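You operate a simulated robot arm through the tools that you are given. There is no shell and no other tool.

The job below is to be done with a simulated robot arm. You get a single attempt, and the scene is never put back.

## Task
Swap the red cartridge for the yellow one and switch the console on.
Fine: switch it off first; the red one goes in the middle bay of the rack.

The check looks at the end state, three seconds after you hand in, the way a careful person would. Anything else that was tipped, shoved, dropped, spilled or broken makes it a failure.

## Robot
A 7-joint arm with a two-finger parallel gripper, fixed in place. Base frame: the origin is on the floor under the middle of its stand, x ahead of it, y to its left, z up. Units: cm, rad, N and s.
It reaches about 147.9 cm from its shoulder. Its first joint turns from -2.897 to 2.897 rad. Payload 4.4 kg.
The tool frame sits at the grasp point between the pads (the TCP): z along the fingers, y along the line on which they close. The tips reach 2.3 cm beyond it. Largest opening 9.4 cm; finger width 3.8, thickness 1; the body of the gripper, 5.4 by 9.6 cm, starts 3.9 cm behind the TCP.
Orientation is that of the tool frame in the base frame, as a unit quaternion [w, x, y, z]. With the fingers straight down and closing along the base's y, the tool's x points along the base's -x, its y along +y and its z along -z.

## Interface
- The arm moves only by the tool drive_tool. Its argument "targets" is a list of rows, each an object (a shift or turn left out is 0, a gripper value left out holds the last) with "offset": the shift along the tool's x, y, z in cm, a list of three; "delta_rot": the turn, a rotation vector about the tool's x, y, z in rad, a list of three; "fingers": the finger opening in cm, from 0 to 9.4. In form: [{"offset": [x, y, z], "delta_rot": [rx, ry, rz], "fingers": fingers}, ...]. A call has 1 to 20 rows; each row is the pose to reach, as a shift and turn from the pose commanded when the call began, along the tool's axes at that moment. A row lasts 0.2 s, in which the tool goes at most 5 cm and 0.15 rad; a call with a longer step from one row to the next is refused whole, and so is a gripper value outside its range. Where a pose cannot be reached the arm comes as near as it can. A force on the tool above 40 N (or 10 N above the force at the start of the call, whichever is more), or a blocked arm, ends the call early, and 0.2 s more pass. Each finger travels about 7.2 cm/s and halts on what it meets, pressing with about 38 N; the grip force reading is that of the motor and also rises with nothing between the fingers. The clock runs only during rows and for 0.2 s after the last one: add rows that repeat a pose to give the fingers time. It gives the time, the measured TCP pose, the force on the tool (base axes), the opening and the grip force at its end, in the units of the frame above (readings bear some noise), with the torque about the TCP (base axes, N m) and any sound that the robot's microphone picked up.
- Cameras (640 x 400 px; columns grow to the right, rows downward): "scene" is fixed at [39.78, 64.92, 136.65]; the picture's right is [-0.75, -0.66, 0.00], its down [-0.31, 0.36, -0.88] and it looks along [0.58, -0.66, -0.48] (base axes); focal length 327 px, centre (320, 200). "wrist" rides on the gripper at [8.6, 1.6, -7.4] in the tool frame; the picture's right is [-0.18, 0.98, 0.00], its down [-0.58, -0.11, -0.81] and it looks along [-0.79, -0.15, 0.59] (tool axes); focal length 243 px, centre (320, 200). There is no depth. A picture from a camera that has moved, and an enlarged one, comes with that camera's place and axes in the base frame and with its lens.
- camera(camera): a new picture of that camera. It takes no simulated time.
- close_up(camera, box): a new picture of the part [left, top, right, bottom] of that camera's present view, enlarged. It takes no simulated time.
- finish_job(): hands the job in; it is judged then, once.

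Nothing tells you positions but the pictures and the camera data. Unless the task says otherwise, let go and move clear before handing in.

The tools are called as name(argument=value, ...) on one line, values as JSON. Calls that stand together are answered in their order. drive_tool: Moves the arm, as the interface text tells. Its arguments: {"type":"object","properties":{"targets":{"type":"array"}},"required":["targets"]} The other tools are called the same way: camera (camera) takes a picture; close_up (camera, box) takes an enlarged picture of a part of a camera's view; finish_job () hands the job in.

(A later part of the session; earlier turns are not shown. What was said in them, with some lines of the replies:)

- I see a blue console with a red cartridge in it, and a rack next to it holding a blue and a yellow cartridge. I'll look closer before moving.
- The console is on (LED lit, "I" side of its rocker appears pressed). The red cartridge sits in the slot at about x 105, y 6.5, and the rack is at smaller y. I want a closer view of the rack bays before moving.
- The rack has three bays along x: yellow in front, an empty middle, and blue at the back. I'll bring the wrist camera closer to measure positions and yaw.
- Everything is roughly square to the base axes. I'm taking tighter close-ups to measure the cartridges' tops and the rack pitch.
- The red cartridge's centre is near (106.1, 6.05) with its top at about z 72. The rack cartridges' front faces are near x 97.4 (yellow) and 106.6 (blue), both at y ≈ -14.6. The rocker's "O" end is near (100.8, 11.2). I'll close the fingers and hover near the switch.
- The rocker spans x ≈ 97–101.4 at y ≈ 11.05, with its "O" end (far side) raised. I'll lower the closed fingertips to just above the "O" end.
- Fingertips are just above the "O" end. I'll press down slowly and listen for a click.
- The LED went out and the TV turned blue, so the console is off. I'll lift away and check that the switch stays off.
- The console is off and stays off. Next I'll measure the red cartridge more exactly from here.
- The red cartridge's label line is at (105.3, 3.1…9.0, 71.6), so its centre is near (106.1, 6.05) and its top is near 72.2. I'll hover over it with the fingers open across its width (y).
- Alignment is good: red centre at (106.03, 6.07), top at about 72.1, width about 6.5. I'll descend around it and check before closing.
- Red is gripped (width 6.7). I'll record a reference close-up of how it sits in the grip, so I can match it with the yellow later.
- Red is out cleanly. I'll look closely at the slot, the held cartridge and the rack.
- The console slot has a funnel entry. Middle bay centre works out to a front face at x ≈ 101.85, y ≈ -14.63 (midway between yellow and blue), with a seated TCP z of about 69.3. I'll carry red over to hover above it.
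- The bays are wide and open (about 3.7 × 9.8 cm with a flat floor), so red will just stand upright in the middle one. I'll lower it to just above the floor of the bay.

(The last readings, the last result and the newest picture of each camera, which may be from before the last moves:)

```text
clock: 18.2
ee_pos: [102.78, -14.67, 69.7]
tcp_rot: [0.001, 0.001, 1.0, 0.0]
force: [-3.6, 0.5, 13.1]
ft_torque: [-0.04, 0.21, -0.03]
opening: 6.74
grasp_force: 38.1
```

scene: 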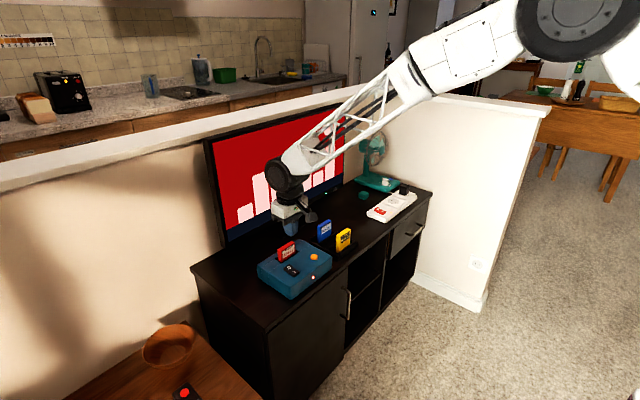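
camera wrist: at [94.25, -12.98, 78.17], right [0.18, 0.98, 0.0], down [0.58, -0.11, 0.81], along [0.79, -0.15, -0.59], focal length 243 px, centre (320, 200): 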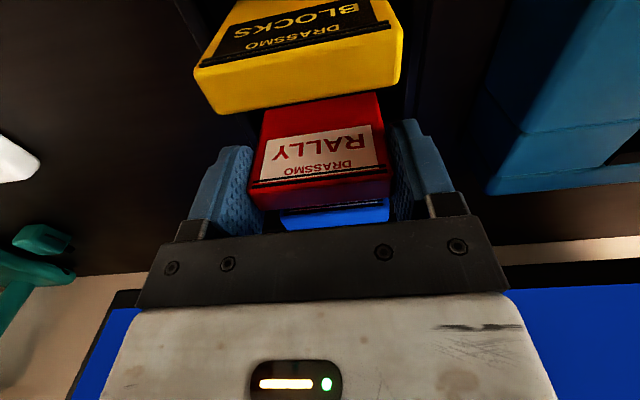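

camera(camera="wrist")

close_up(camera="scene", box=[310, 200, 370, 260])

close_up(camera="wrist", box=[190, 0, 420, 230])

```text
taken
camera wrist: at [94.25, -12.99, 77.05], right [0.18, 0.98, 0.0], down [0.58, -0.11, 0.81], along [0.79, -0.15, -0.59], focal length 243 px, centre (320, 200)
```

wrist: 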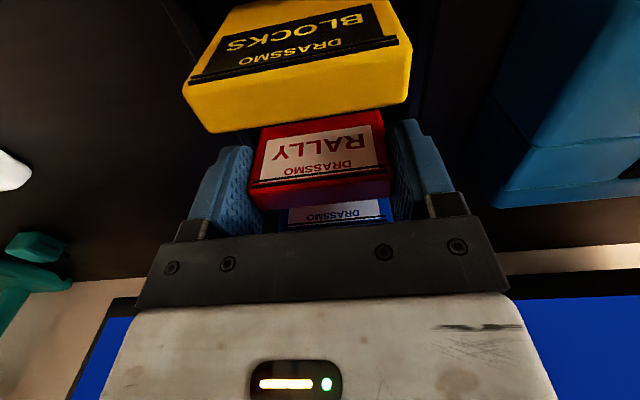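

```text
6.67 times, centred on (340, 230) of scene
camera zoom: at [39.78, 64.92, 136.65], right [-0.75, -0.66, 0.0], down [-0.31, 0.36, -0.88], along [0.58, -0.66, -0.48], focal length 2180 px, centre (187, 0)
```

zoom: 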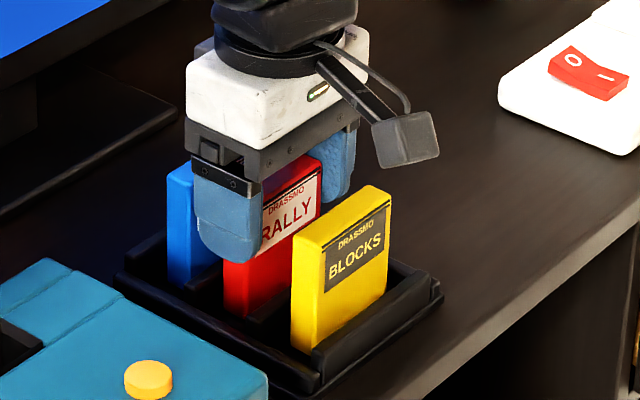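

```text
1.74 times, centred on (305, 115) of wrist
camera zoom: at [94.25, -12.99, 77.05], right [0.18, 0.98, 0.0], down [0.58, -0.11, 0.81], along [0.79, -0.15, -0.59], focal length 422 px, centre (346, 348)
```

zoom: 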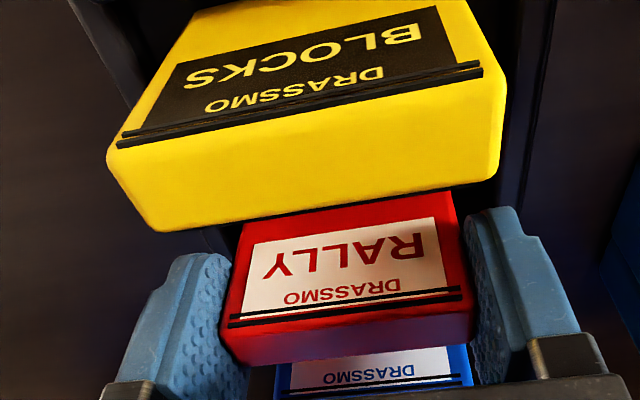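

There's contact at about TCP z 69.65, but the red label line sits ~0.2 higher than yellow's, with a small sideways force. I'll lift slightly, shift 0.2 cm toward the robot to match the pitch, and lower again to compare.

drive_tool(targets=[{"offset": [0, 0, -0.5]}, {"offset": [0.22, 0, -0.5]}, {"offset": [0.22, 0, -0.2]}, {"offset": [0.22, 0, 0]}, {"offset": [0.22, 0, 0]}, {"offset": [0.22, 0, 0]}])

close_up(camera="wrist", box=[190, 0, 420, 230])

```text
clock: 19.6
ee_pos: [102.47, -14.56, 69.64]
tcp_rot: [0.0, 0.0, 1.0, 0.0]
force: [-2.3, -1.8, 16.5]
ft_torque: [-0.17, 0.15, -0.04]
opening: 6.74
grasp_force: 38.1
```

```text
1.74 times, centred on (305, 115) of wrist
camera zoom: at [93.97, -12.98, 77.04], right [0.18, 0.98, 0.0], down [0.58, -0.11, 0.81], along [0.79, -0.15, -0.59], focal length 422 px, centre (346, 348)
```

zoom: 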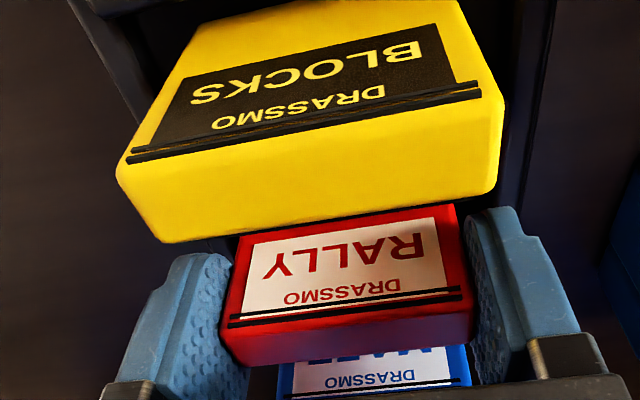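

Contact is at the same height, so red is resting on the flat bay floor. I'll unload the pressure, open the fingers gradually, and take a look before lifting.

drive_tool(targets=[{"offset": [0, 0, -0.2]}, {"offset": [0, 0, -0.22]}, {"offset": [0, 0, -0.22], "fingers": 7.0}, {"offset": [0, 0, -0.22], "fingers": 7.4}, {"offset": [0, 0, -0.22], "fingers": 8.0}, {"offset": [0, 0, -0.22], "fingers": 8.8}, {"offset": [0, 0, -0.22], "fingers": 8.8}])

camera(camera="wrist")

close_up(camera="scene", box=[310, 200, 370, 260])

```text
clock: 21.2
ee_pos: [102.52, -14.65, 69.52]
tcp_rot: [0.0, -0.001, 1.0, 0.0]
force: [-0.1, -0.6, -0.8]
ft_torque: [0.0, 0.01, 0.03]
opening: 8.81
grasp_force: 0.0
```

```text
taken
camera wrist: at [93.98, -12.99, 77.12], right [0.18, 0.98, 0.0], down [0.58, -0.11, 0.81], along [0.79, -0.15, -0.59], focal length 243 px, centre (320, 200)
```

wrist: 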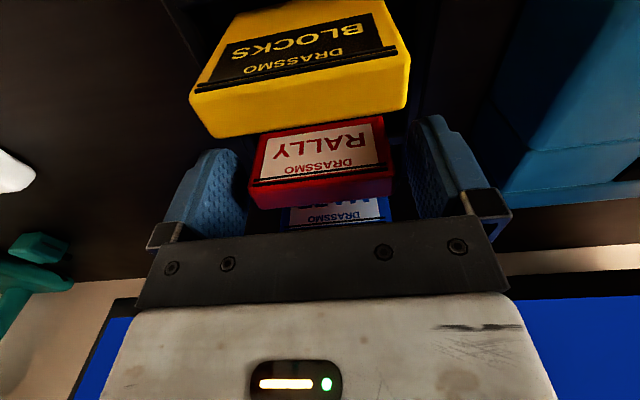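

```text
6.67 times, centred on (340, 230) of scene
camera zoom: at [39.78, 64.92, 136.65], right [-0.75, -0.66, 0.0], down [-0.31, 0.36, -0.88], along [0.58, -0.66, -0.48], focal length 2180 px, centre (187, 0)
```

zoom: 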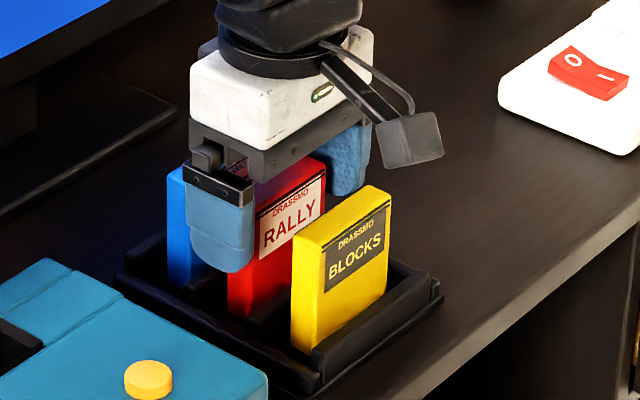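

Red stands upright in the middle bay. I'll lift clear and hover above the yellow cartridge.

drive_tool(targets=[{"offset": [0, 0, -2]}, {"offset": [0, 0, -5]}, {"offset": [0, 0, -8]}, {"offset": [2.5, 0, -9], "fingers": 9.4}, {"offset": [4.5, 0, -9], "fingers": 9.4}, {"offset": [4.5, 0, -9], "fingers": 9.4}, {"offset": [4.5, 0, -9], "fingers": 9.4}])

camera(camera="wrist")

close_up(camera="wrist", box=[235, 20, 415, 140])

close_up(camera="scene", box=[290, 180, 380, 260])

```text
clock: 22.8
ee_pos: [98.08, -14.56, 78.66]
tcp_rot: [0.001, 0.0, 1.0, 0.0]
force: [0.1, 0.3, -0.5]
ft_torque: [-0.02, -0.01, -0.03]
opening: 9.41
grasp_force: 0.0
```

```text
taken
camera wrist: at [89.56, -12.92, 86.13], right [0.18, 0.98, 0.0], down [0.58, -0.11, 0.81], along [0.79, -0.15, -0.59], focal length 243 px, centre (320, 200)
```

wrist: 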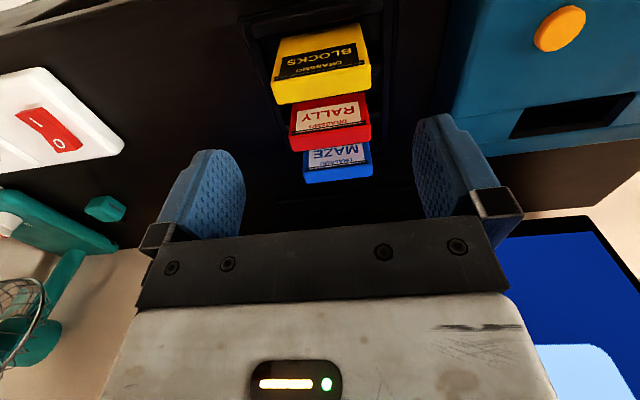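

```text
3.33 times, centred on (325, 80) of wrist
camera zoom: at [89.56, -12.92, 86.13], right [0.18, 0.98, 0.0], down [0.58, -0.11, 0.81], along [0.79, -0.15, -0.59], focal length 809 px, centre (303, 600)
```

zoom: 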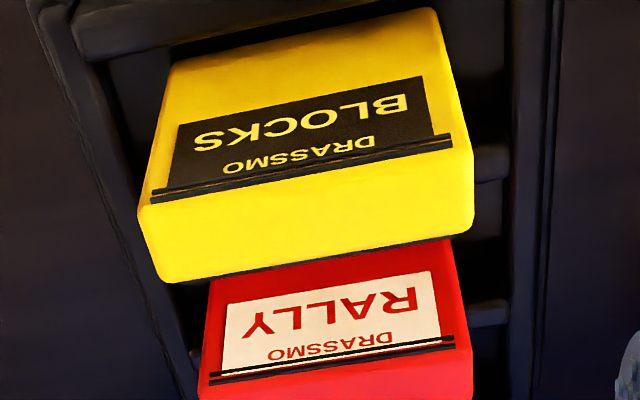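

```text
5.00 times, centred on (335, 220) of scene
camera zoom: at [39.78, 64.92, 136.65], right [-0.75, -0.66, 0.0], down [-0.31, 0.36, -0.88], along [0.58, -0.66, -0.48], focal length 1635 px, centre (245, 100)
```

zoom: 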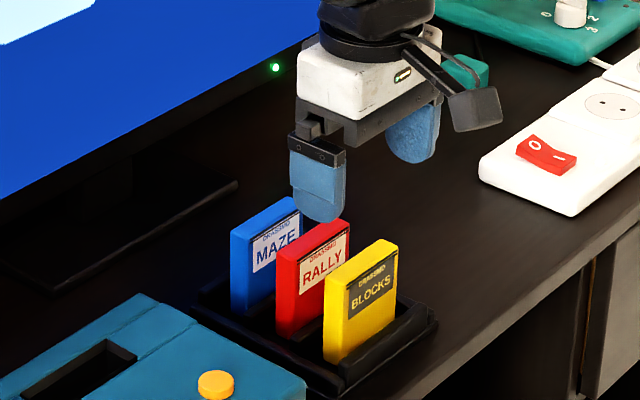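

Yellow is centred under the gripper (front face x ≈ 97.35, y ≈ -14.5). I'll descend around it, matching the red's grip height.

drive_tool(targets=[{"offset": [0, 0, 3]}, {"offset": [0, 0, 6]}, {"offset": [0, 0, 8]}, {"offset": [0, 0, 9]}, {"offset": [0, 0, 9]}, {"offset": [0, 0, 9]}])

camera(camera="wrist")

close_up(camera="wrist", box=[230, 100, 410, 220])

close_up(camera="scene", box=[300, 190, 380, 260])

```text
clock: 24.2
ee_pos: [98.03, -14.53, 69.61]
tcp_rot: [0.0, 0.0, 1.0, 0.0]
force: [0.8, -1.0, 0.2]
ft_torque: [0.0, 0.01, 0.01]
opening: 9.39
grasp_force: 0.1
```

```text
taken
camera wrist: at [89.45, -12.89, 77.08], right [0.18, 0.98, 0.0], down [0.58, -0.11, 0.81], along [0.79, -0.15, -0.59], focal length 243 px, centre (320, 200)
```

wrist: 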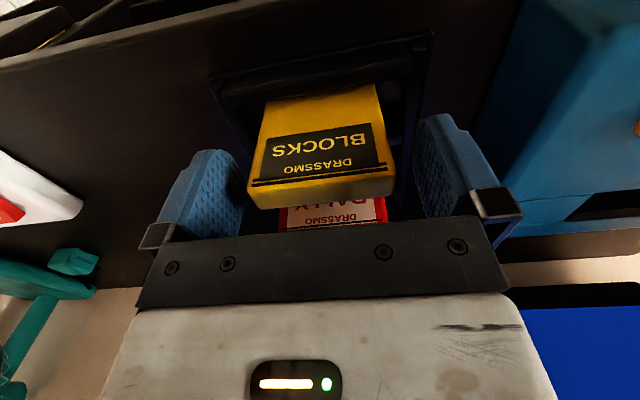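

```text
3.33 times, centred on (320, 160) of wrist
camera zoom: at [89.45, -12.89, 77.08], right [0.18, 0.98, 0.0], down [0.58, -0.11, 0.81], along [0.79, -0.15, -0.59], focal length 809 px, centre (320, 333)
```

zoom: 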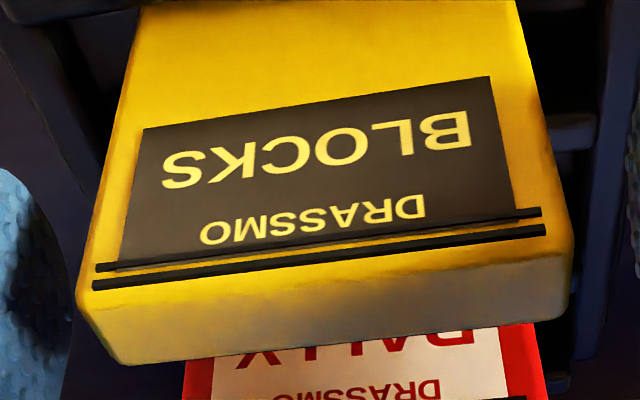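

```text
5.71 times, centred on (340, 225) of scene
camera zoom: at [39.78, 64.92, 136.65], right [-0.75, -0.66, 0.0], down [-0.31, 0.36, -0.88], along [0.58, -0.66, -0.48], focal length 1868 px, centre (206, 57)
```

zoom: 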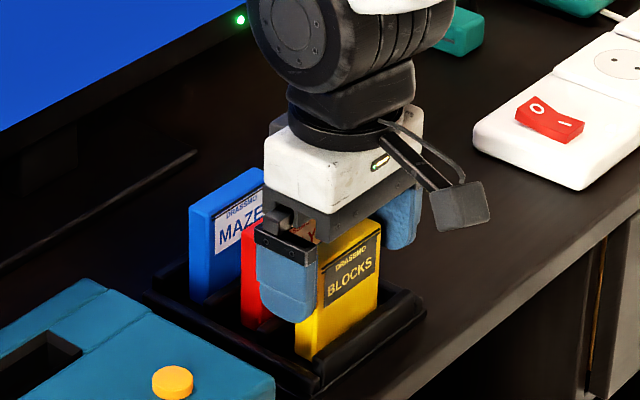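

Yellow lies within ~1–2 mm of where red was in the grip. I'll lower 0.15 cm more and close.

drive_tool(targets=[{"offset": [0, 0, 0.15]}, {"offset": [0, 0, 0.15]}, {"offset": [0, 0, 0.15], "fingers": 5}, {"offset": [0, 0, 0.15], "fingers": 5}, {"offset": [0, 0, 0.15], "fingers": 5}, {"offset": [0, 0, 0.15], "fingers": 5}])

close_up(camera="wrist", box=[230, 100, 410, 220])

```text
clock: 25.6
ee_pos: [97.98, -14.48, 69.58]
tcp_rot: [0.0, 0.0, 1.0, 0.001]
force: [0.2, 0.1, 0.2]
ft_torque: [-0.02, -0.02, 0.02]
opening: 6.72
grasp_force: 38.2
```

```text
3.33 times, centred on (320, 160) of wrist
camera zoom: at [89.45, -12.92, 76.99], right [0.18, 0.98, 0.0], down [0.58, -0.11, 0.81], along [0.79, -0.15, -0.59], focal length 809 px, centre (320, 333)
```

zoom: 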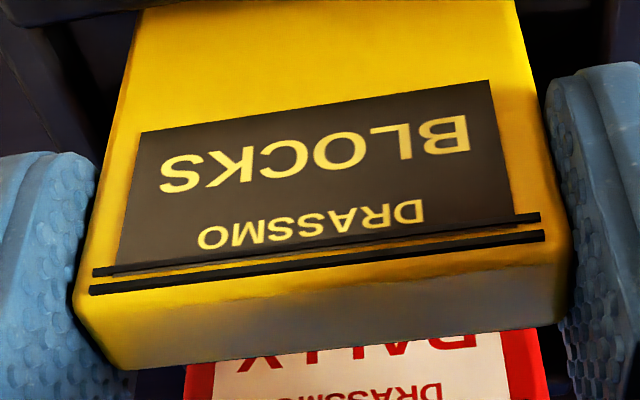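

The grip matches the red's reference almost exactly. Lifting yellow straight up, then carrying it over the console slot.

drive_tool(targets=[{"offset": [0, 0, -0.6]}, {"offset": [0, 0, -1.5]}, {"offset": [0, 0, -3]}, {"offset": [0, 0, -5]}, {"offset": [0, 0, -7.5]}, {"offset": [0, 0, -10]}, {"offset": [0, 0, -12.5]}, {"offset": [0, 0, -14.53]}, {"offset": [-1.5, 4, -14.53]}, {"offset": [-3, 8, -14.53]}, {"offset": [-4.5, 12, -14.53]}, {"offset": [-6, 16, -14.53]}, {"offset": [-7.5, 20, -14.53]}, {"offset": [-7.99, 20.68, -14.53]}, {"offset": [-7.99, 20.68, -14.53]}, {"offset": [-7.99, 20.68, -14.53]}])

camera(camera="wrist")

close_up(camera="wrist", box=[190, 0, 450, 210])

close_up(camera="scene", box=[240, 180, 380, 290])

```text
clock: 29.0
ee_pos: [106.14, 6.35, 84.05]
tcp_rot: [0.0, 0.0, 1.0, 0.0]
force: [0.9, 0.0, -1.1]
ft_torque: [-0.04, 0.0, -0.02]
opening: 6.71
grasp_force: 37.9
```

```text
taken
camera wrist: at [97.56, 7.88, 91.49], right [0.18, 0.98, 0.0], down [0.58, -0.11, 0.81], along [0.79, -0.15, -0.59], focal length 243 px, centre (320, 200)
```

wrist: 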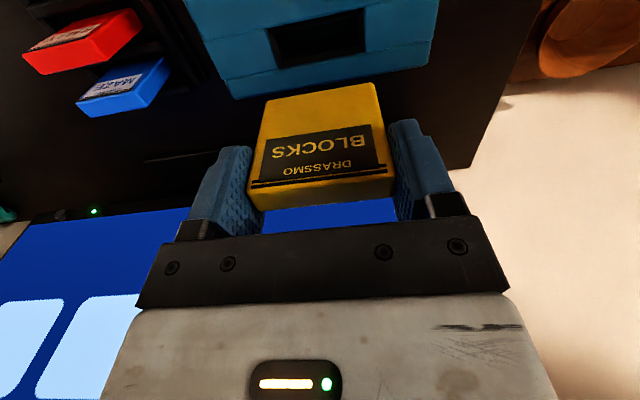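

```text
1.90 times, centred on (320, 105) of wrist
camera zoom: at [97.56, 7.88, 91.49], right [0.18, 0.98, 0.0], down [0.58, -0.11, 0.81], along [0.79, -0.15, -0.59], focal length 462 px, centre (320, 381)
```

zoom: 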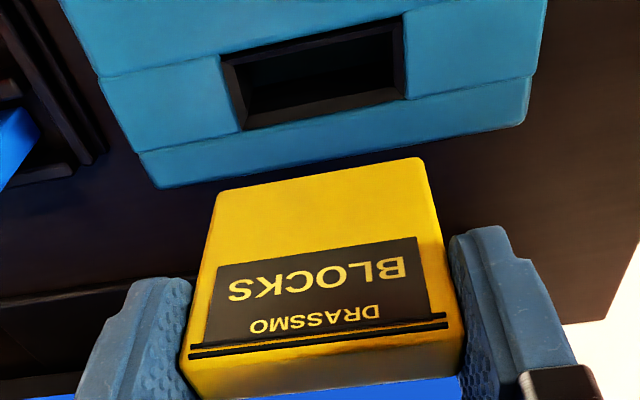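

```text
3.64 times, centred on (310, 235) of scene
camera zoom: at [39.78, 64.92, 136.65], right [-0.75, -0.66, 0.0], down [-0.31, 0.36, -0.88], along [0.58, -0.66, -0.48], focal length 1189 px, centre (356, 73)
```

zoom: 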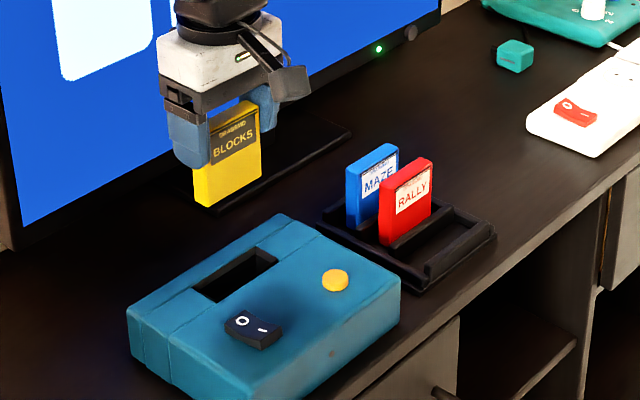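

Yellow is above the slot, with the actual TCP at about (106.16, 6.28) versus the target (106.2, 6.1). I'll descend partway with a small correction, let it settle, and re-measure.

drive_tool(targets=[{"offset": [0, -0.1, 2]}, {"offset": [0, -0.1, 4]}, {"offset": [0, -0.1, 6]}, {"offset": [0, -0.1, 7.5]}, {"offset": [0, -0.1, 7.5]}, {"offset": [0, -0.1, 7.5]}, {"offset": [0, -0.1, 7.5]}])

camera(camera="wrist")

close_up(camera="wrist", box=[210, 30, 430, 210])

close_up(camera="scene", box=[250, 190, 340, 280])

```text
clock: 30.6
ee_pos: [106.11, 5.95, 76.64]
tcp_rot: [0.0, 0.0, 1.0, 0.0]
force: [-0.6, 0.3, -1.0]
ft_torque: [0.01, -0.05, 0.02]
opening: 6.72
grasp_force: 38.1
```

```text
taken
camera wrist: at [97.51, 7.65, 84.04], right [0.18, 0.98, 0.0], down [0.58, -0.11, 0.81], along [0.79, -0.15, -0.59], focal length 243 px, centre (320, 200)
```

wrist: 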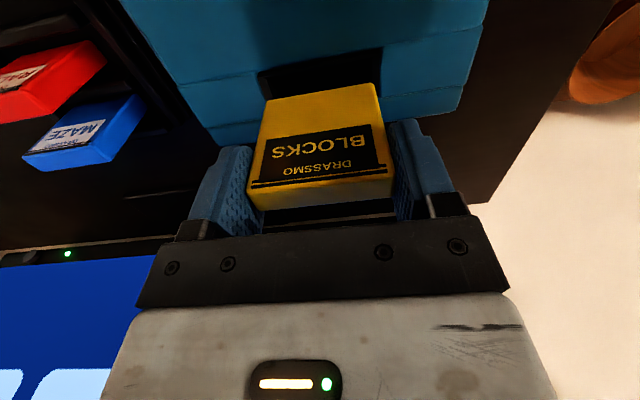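

```text
2.22 times, centred on (320, 120) of wrist
camera zoom: at [97.51, 7.65, 84.04], right [0.18, 0.98, 0.0], down [0.58, -0.11, 0.81], along [0.79, -0.15, -0.59], focal length 539 px, centre (320, 378)
```

zoom: 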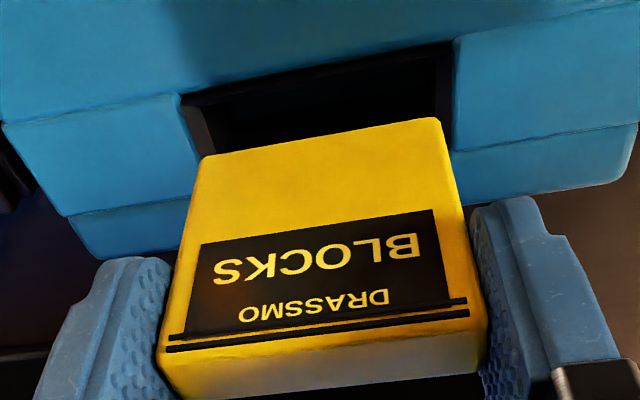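

```text
4.44 times, centred on (295, 235) of scene
camera zoom: at [39.78, 64.92, 136.65], right [-0.75, -0.66, 0.0], down [-0.31, 0.36, -0.88], along [0.58, -0.66, -0.48], focal length 1453 px, centre (431, 44)
```

zoom: 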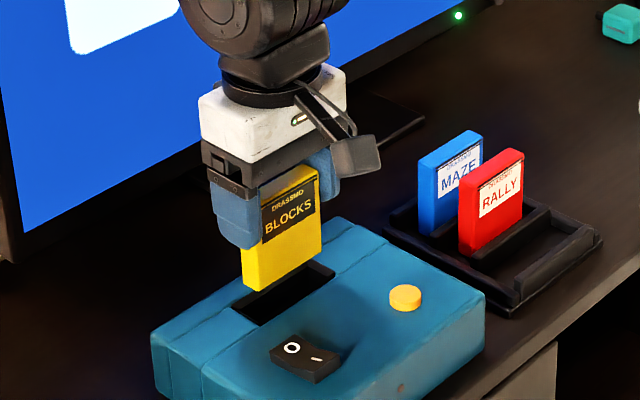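

Well aligned: TCP (106.11, 6.05), bottom about 2.4 cm above the slot. Lowering gently into the slot.

drive_tool(targets=[{"offset": [-0.03, 0.03, 1.2]}, {"offset": [-0.03, 0.03, 2.2]}, {"offset": [-0.03, 0.03, 2.7]}, {"offset": [-0.03, 0.03, 3.2]}, {"offset": [-0.03, 0.03, 3.7]}, {"offset": [-0.03, 0.03, 4.0]}, {"offset": [-0.03, 0.03, 4.0]}])

close_up(camera="wrist", box=[210, 30, 430, 210])

```text
clock: 32.2
ee_pos: [106.0, 6.04, 72.56]
tcp_rot: [0.0, 0.0, 1.0, 0.001]
force: [0.7, 0.0, -1.0]
ft_torque: [-0.02, -0.02, 0.03]
opening: 6.75
grasp_force: 37.8
```

```text
2.22 times, centred on (320, 120) of wrist
camera zoom: at [97.48, 7.64, 80.02], right [0.18, 0.98, 0.0], down [0.58, -0.11, 0.81], along [0.79, -0.15, -0.59], focal length 539 px, centre (320, 378)
```

zoom: 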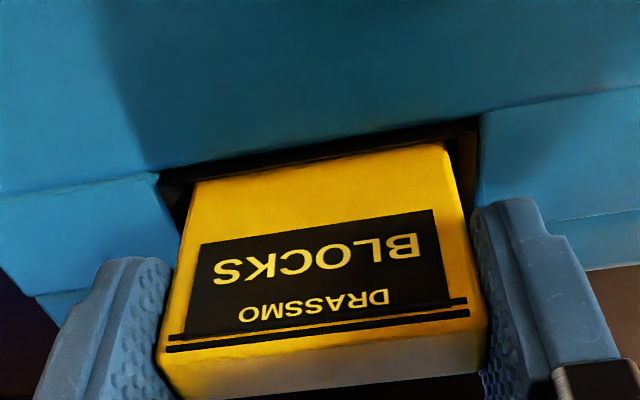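

No resistance with the cartridge about 1.5 cm from seated. Continuing in small steps.

drive_tool(targets=[{"offset": [-0.03, 0, 0.4]}, {"offset": [-0.03, 0, 0.8]}, {"offset": [-0.03, 0, 1.1]}, {"offset": [-0.03, 0, 1.3]}, {"offset": [-0.03, 0, 1.3]}])

close_up(camera="wrist", box=[230, 100, 410, 220])

```text
clock: 33.4
ee_pos: [106.1, 6.01, 71.25]
tcp_rot: [0.0, 0.0, 1.0, 0.0]
force: [-1.4, -0.4, -1.6]
ft_torque: [0.01, 0.03, -0.02]
opening: 6.72
grasp_force: 37.9
```

```text
3.33 times, centred on (320, 160) of wrist
camera zoom: at [97.48, 7.6, 78.7], right [0.18, 0.98, 0.0], down [0.58, -0.11, 0.81], along [0.79, -0.15, -0.59], focal length 809 px, centre (320, 333)
```

zoom: 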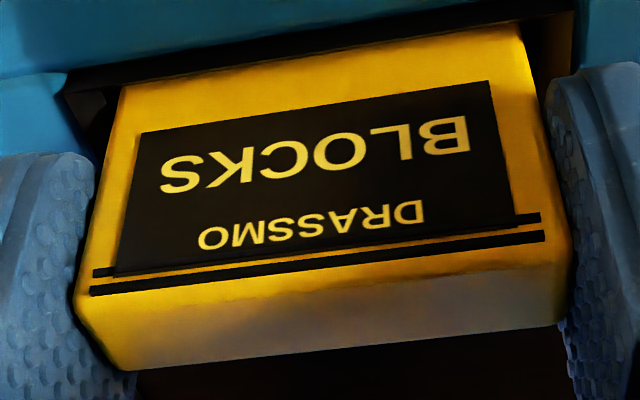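

drive_tool(targets=[{"offset": [0, 0, 0.15]}, {"offset": [0, 0, 0.3]}, {"offset": [0, 0, 0.4]}, {"offset": [0, 0, 0.4]}])

close_up(camera="wrist", box=[230, 100, 410, 220])

```text
clock: 34.4
ee_pos: [106.16, 6.03, 70.87]
tcp_rot: [0.0, 0.0, 1.0, 0.0]
force: [-2.2, -0.3, 6.5]
ft_torque: [-0.07, 0.12, 0.0]
opening: 6.71
grasp_force: 38.0
```

```text
3.33 times, centred on (320, 160) of wrist
camera zoom: at [97.59, 7.63, 78.38], right [0.18, 0.98, 0.0], down [0.58, -0.11, 0.81], along [0.79, -0.15, -0.59], focal length 809 px, centre (320, 333)
```

zoom: 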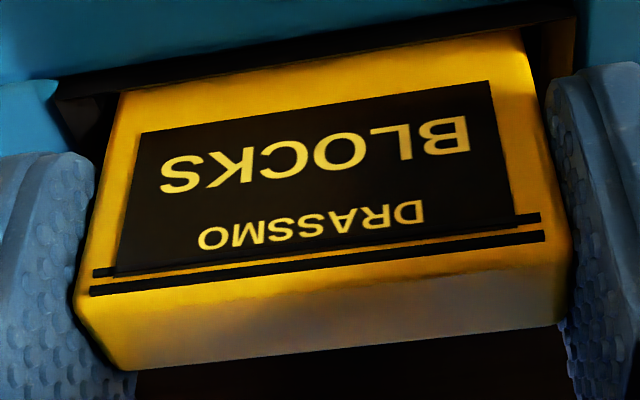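

The cartridge bottomed out at the same height as red had been (TCP ≈ 71.0). A light extra push to seat it, then release.

drive_tool(targets=[{"offset": [0, 0, 0.15]}, {"offset": [0, 0, 0.2]}, {"offset": [0, 0, 0.2]}])

camera(camera="wrist")

```text
clock: 35.2
ee_pos: [106.18, 5.96, 70.88]
tcp_rot: [0.003, 0.001, 1.0, 0.0]
force: [-5.0, -0.9, 33.1]
ft_torque: [-0.04, 0.34, 0.01]
opening: 6.74
grasp_force: 37.9
```

```text
taken
camera wrist: at [97.6, 7.64, 78.33], right [0.18, 0.98, 0.0], down [0.58, -0.11, 0.81], along [0.79, -0.15, -0.59], focal length 243 px, centre (320, 200)
```

wrist: 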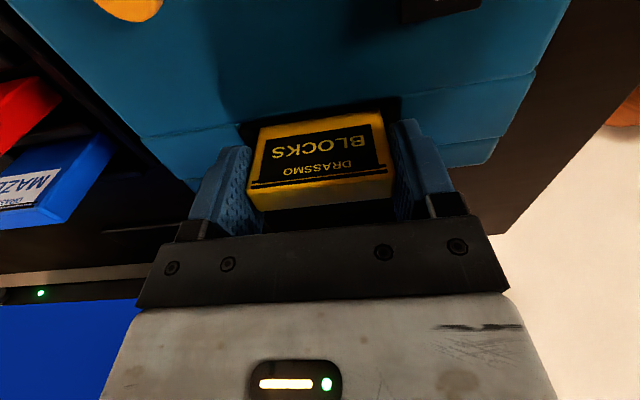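

Firmly bottomed (33 N). Unloading and opening the fingers, then lifting.

drive_tool(targets=[{"offset": [0, 0, -0.2]}, {"offset": [0, 0, -0.25]}, {"offset": [0, 0, -0.25], "fingers": 7.0}, {"offset": [0, 0, -0.25], "fingers": 7.6}, {"offset": [0, 0, -0.25], "fingers": 8.4}, {"offset": [0, 0, -0.25], "fingers": 9.2}, {"offset": [0, 0, -0.25], "fingers": 9.2}])

camera(camera="wrist")

close_up(camera="scene", box=[250, 200, 350, 290])

```text
clock: 36.8
ee_pos: [106.01, 6.03, 70.93]
tcp_rot: [0.0, 0.0, 1.0, 0.001]
force: [0.3, 0.5, -0.2]
ft_torque: [0.01, 0.01, -0.01]
opening: 9.2
grasp_force: 0.0
```

```text
taken
camera wrist: at [97.55, 7.7, 78.41], right [0.18, 0.98, 0.0], down [0.58, -0.11, 0.81], along [0.79, -0.15, -0.59], focal length 243 px, centre (320, 200)
```

wrist: 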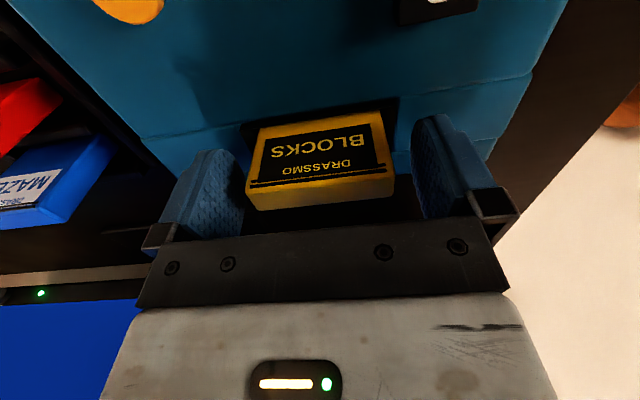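

```text
4.44 times, centred on (300, 245) of scene
camera zoom: at [39.78, 64.92, 136.65], right [-0.75, -0.66, 0.0], down [-0.31, 0.36, -0.88], along [0.58, -0.66, -0.48], focal length 1453 px, centre (409, 0)
```

zoom: 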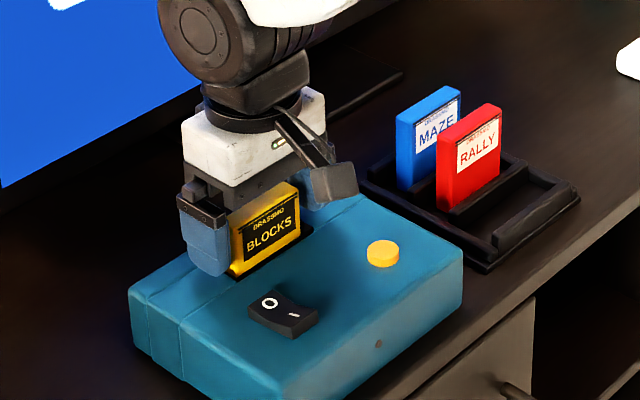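

Yellow is seated upright. Lifting clear, closing the fingers and moving toward the "I" end of the rocker.

drive_tool(targets=[{"offset": [0, 0, -2]}, {"offset": [0, 0, -5]}, {"offset": [0, 0, -9]}, {"offset": [0, 0, -13]}, {"offset": [3, 1.7, -13], "fingers": 0}, {"offset": [6, 3.4, -13], "fingers": 0}, {"offset": [8.46, 5.1, -13], "fingers": 0}, {"offset": [8.46, 5.1, -13], "fingers": 0}, {"offset": [8.46, 5.1, -13], "fingers": 0}, {"offset": [8.46, 5.1, -13], "fingers": 0}])

camera(camera="wrist")

close_up(camera="wrist", box=[250, 0, 390, 160])

close_up(camera="scene", box=[250, 200, 350, 290])

```text
clock: 39.0
ee_pos: [97.64, 11.0, 84.05]
tcp_rot: [0.0, -0.001, 1.0, 0.0]
force: [1.4, 0.8, 0.1]
ft_torque: [0.02, -0.01, 0.01]
opening: 0.0
grasp_force: 38.3
```

```text
taken
camera wrist: at [89.05, 12.57, 91.48], right [0.18, 0.98, 0.0], down [0.58, -0.11, 0.81], along [0.79, -0.15, -0.59], focal length 243 px, centre (320, 200)
```

wrist: 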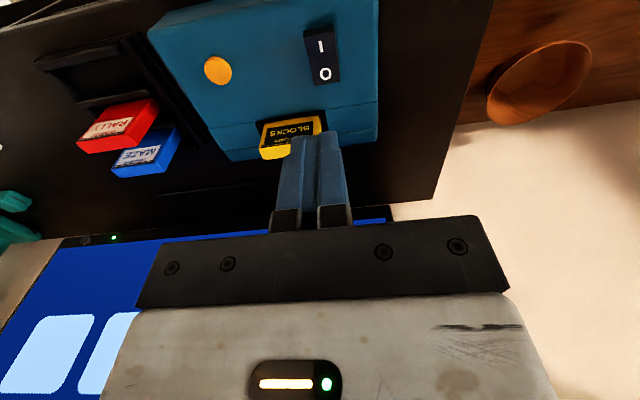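

```text
2.50 times, centred on (320, 80) of wrist
camera zoom: at [89.05, 12.57, 91.48], right [0.18, 0.98, 0.0], down [0.58, -0.11, 0.81], along [0.79, -0.15, -0.59], focal length 606 px, centre (320, 500)
```

zoom: 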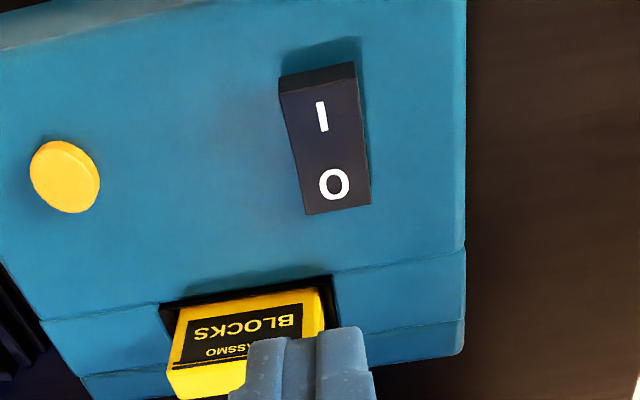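

```text
4.44 times, centred on (300, 245) of scene
camera zoom: at [39.78, 64.92, 136.65], right [-0.75, -0.66, 0.0], down [-0.31, 0.36, -0.88], along [0.58, -0.66, -0.48], focal length 1453 px, centre (409, 0)
```

zoom: 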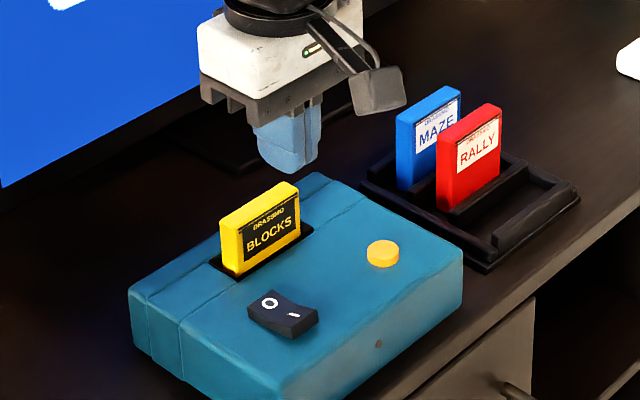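

Yellow is in, red in the middle bay, blue undisturbed. The "I" end is at about (97.7, 11.0); I'll descend over it and press gently.

drive_tool(targets=[{"offset": [0, 0.05, 4]}, {"offset": [0, 0.05, 8]}, {"offset": [0, 0.05, 10]}, {"offset": [0, 0.05, 10.6]}, {"offset": [0, 0.05, 10.6]}])

camera(camera="wrist")

close_up(camera="scene", box=[260, 220, 340, 290])

```text
clock: 40.2
ee_pos: [97.6, 11.19, 73.47]
tcp_rot: [0.0, 0.0, 1.0, 0.001]
force: [0.3, -0.3, 0.9]
ft_torque: [-0.01, 0.01, -0.03]
opening: 0.0
grasp_force: 38.2
```

```text
taken
camera wrist: at [89.06, 12.85, 80.87], right [0.18, 0.98, 0.0], down [0.58, -0.11, 0.81], along [0.79, -0.15, -0.59], focal length 243 px, centre (320, 200)
```

wrist: 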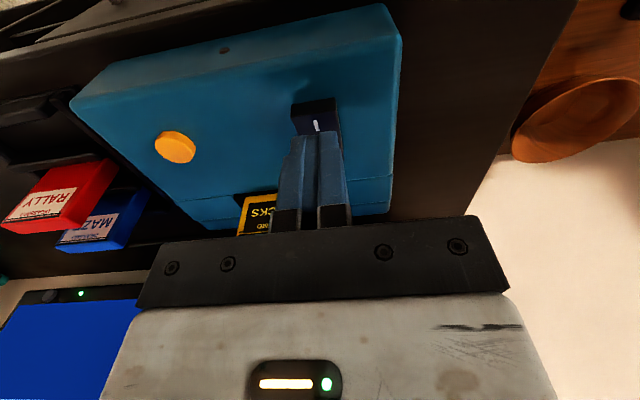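

```text
5.71 times, centred on (300, 255) of scene
camera zoom: at [39.78, 64.92, 136.65], right [-0.75, -0.66, 0.0], down [-0.31, 0.36, -0.88], along [0.58, -0.66, -0.48], focal length 1868 px, centre (434, -114)
```

zoom: 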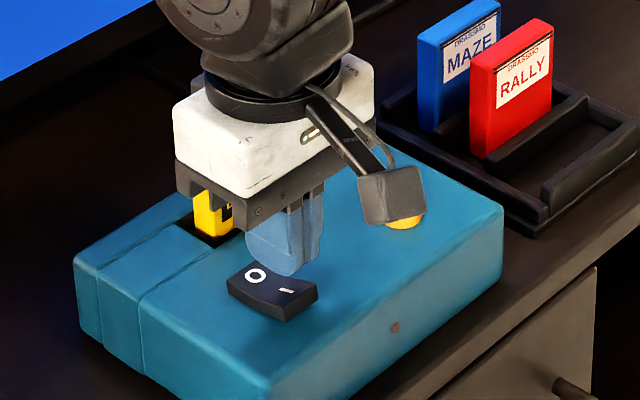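

drive_tool(targets=[{"offset": [0, -0.12, 0.8]}, {"offset": [0, -0.12, 1.4]}, {"offset": [0, -0.12, 1.6]}, {"offset": [0, -0.12, 1.8]}, {"offset": [0, -0.12, 2.0]}, {"offset": [0, -0.12, 2.2]}, {"offset": [0, -0.12, 2.3]}])

camera(camera="wrist")

close_up(camera="scene", box=[230, 190, 350, 290])

```text
clock: 41.9
ee_pos: [97.86, 11.06, 71.31]
tcp_rot: [0.002, 0.0, 1.0, 0.0]
force: [0.5, 0.5, -0.8]
ft_torque: [0.01, 0.02, 0.0]
opening: 0.0
grasp_force: 38.1
stopped in row 7: the force on the tool passed its limit at 42 N (the readings are from after the stop); the commanded pose is now the measured one
```

```text
taken
camera wrist: at [89.16, 12.7, 78.72], right [0.18, 0.98, 0.0], down [0.58, -0.11, 0.81], along [0.79, -0.15, -0.59], focal length 243 px, centre (320, 200)
```

wrist: 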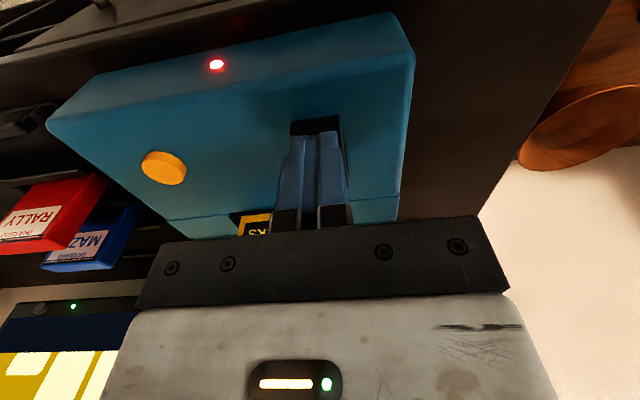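

```text
4.00 times, centred on (290, 240) of scene
camera zoom: at [39.78, 64.92, 136.65], right [-0.75, -0.66, 0.0], down [-0.31, 0.36, -0.88], along [0.58, -0.66, -0.48], focal length 1308 px, centre (440, 40)
```

zoom: 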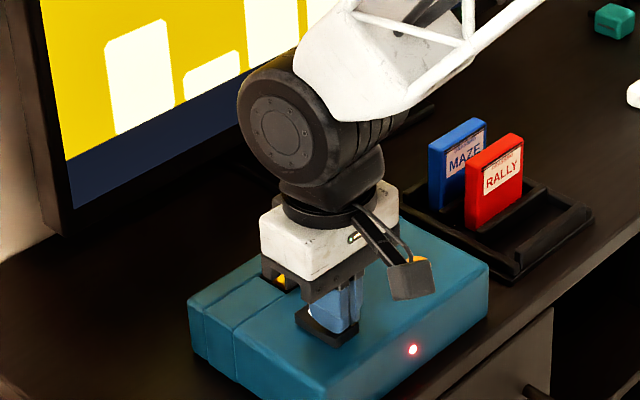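

The LED lit and the TV shows a yellow game screen, so the console is on with the yellow cartridge. I'll lift straight up, retreat, and inspect.

drive_tool(targets=[{"offset": [0, 0, -2]}, {"offset": [0, 0, -5]}, {"offset": [0, 0, -9]}, {"offset": [0, 0, -13]}, {"offset": [4, 0, -15]}, {"offset": [8, 0, -17]}, {"offset": [12, -1, -19]}, {"offset": [16, -2, -21]}, {"offset": [20, -3, -23]}, {"offset": [20, -3, -23], "fingers": 4}, {"offset": [20, -3, -23], "fingers": 4}])

camera(camera="scene")

close_up(camera="scene", box=[240, 200, 370, 300])

camera(camera="wrist")

```text
clock: 44.3
ee_pos: [77.76, 7.96, 94.37]
tcp_rot: [0.001, -0.001, 1.0, 0.0]
force: [0.3, 0.6, -0.1]
ft_torque: [0.0, 0.0, -0.02]
opening: 3.98
grasp_force: 0.0
```

```text
taken
```

scene: 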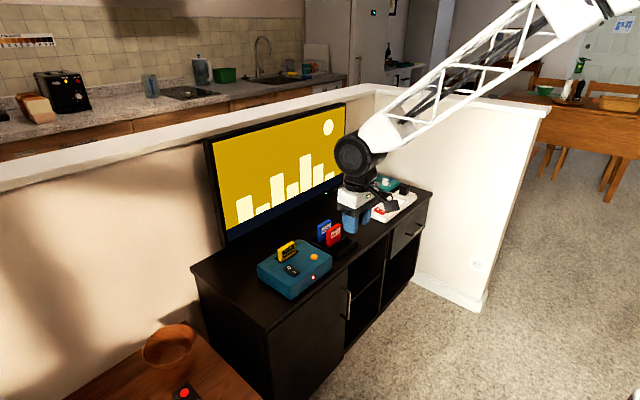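

```text
4.00 times, centred on (305, 250) of scene
camera zoom: at [39.78, 64.92, 136.65], right [-0.75, -0.66, 0.0], down [-0.31, 0.36, -0.88], along [0.58, -0.66, -0.48], focal length 1308 px, centre (380, 0)
```

zoom: 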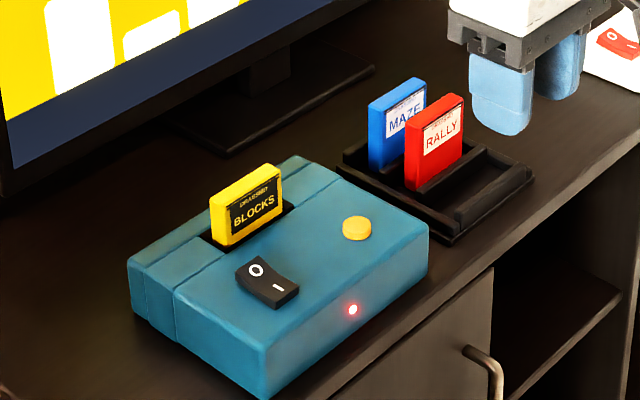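

```text
taken
camera wrist: at [69.2, 9.62, 101.77], right [0.18, 0.98, 0.0], down [0.58, -0.11, 0.81], along [0.79, -0.15, -0.59], focal length 243 px, centre (320, 200)
```

wrist: 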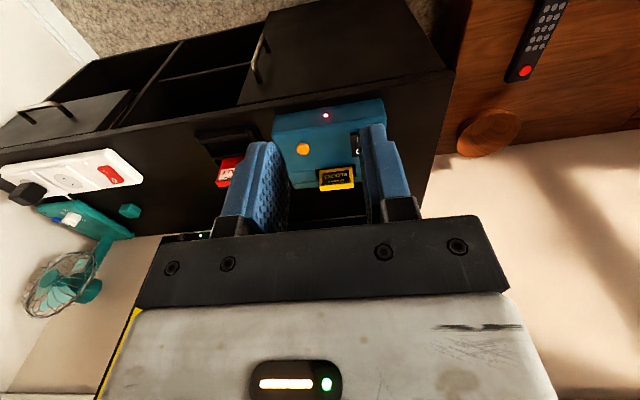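

close_up(camera="scene", box=[300, 205, 380, 265])

close_up(camera="scene", box=[255, 230, 335, 300])

```text
6.67 times, centred on (340, 235) of scene
camera zoom: at [39.78, 64.92, 136.65], right [-0.75, -0.66, 0.0], down [-0.31, 0.36, -0.88], along [0.58, -0.66, -0.48], focal length 2180 px, centre (187, -33)
```

zoom: 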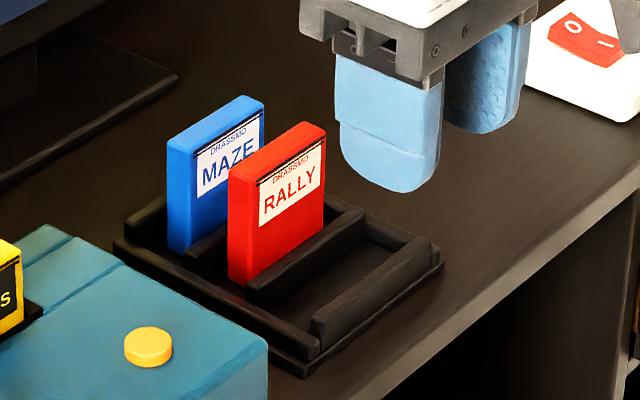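

```text
5.71 times, centred on (295, 265) of scene
camera zoom: at [39.78, 64.92, 136.65], right [-0.75, -0.66, 0.0], down [-0.31, 0.36, -0.88], along [0.58, -0.66, -0.48], focal length 1868 px, centre (463, -171)
```

zoom: 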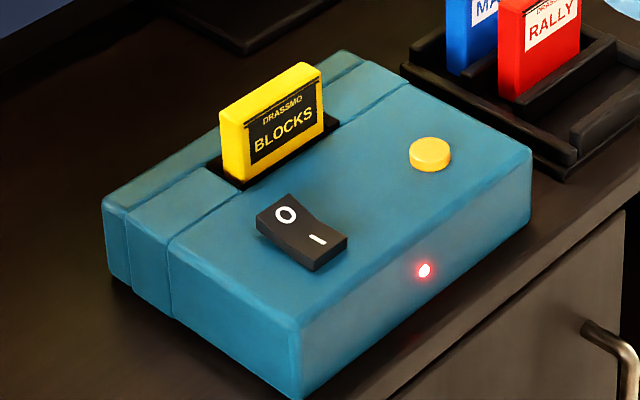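

The yellow cartridge is seated in the console, the LED is lit and the TV shows its screen. Red stands upright in the middle bay, and blue and everything else look undisturbed. The arm is clear, so I'm handing in.

finish_job()

```text
The job is handed in.
```

The swap is done. The yellow cartridge is in the console, the red one stands in the middle bay of the rack, and the console is on.

I switched the console off before taking the red cartridge out. Yellow went in to the same depth red had been. When I pressed the switch back on, the LED lit and the TV showed a yellow game screen.

In the last pictures, the blue cartridge, the console and the things around them looked undisturbed. The gripper was empty and clear of everything when I handed in. I have not seen the check's result.
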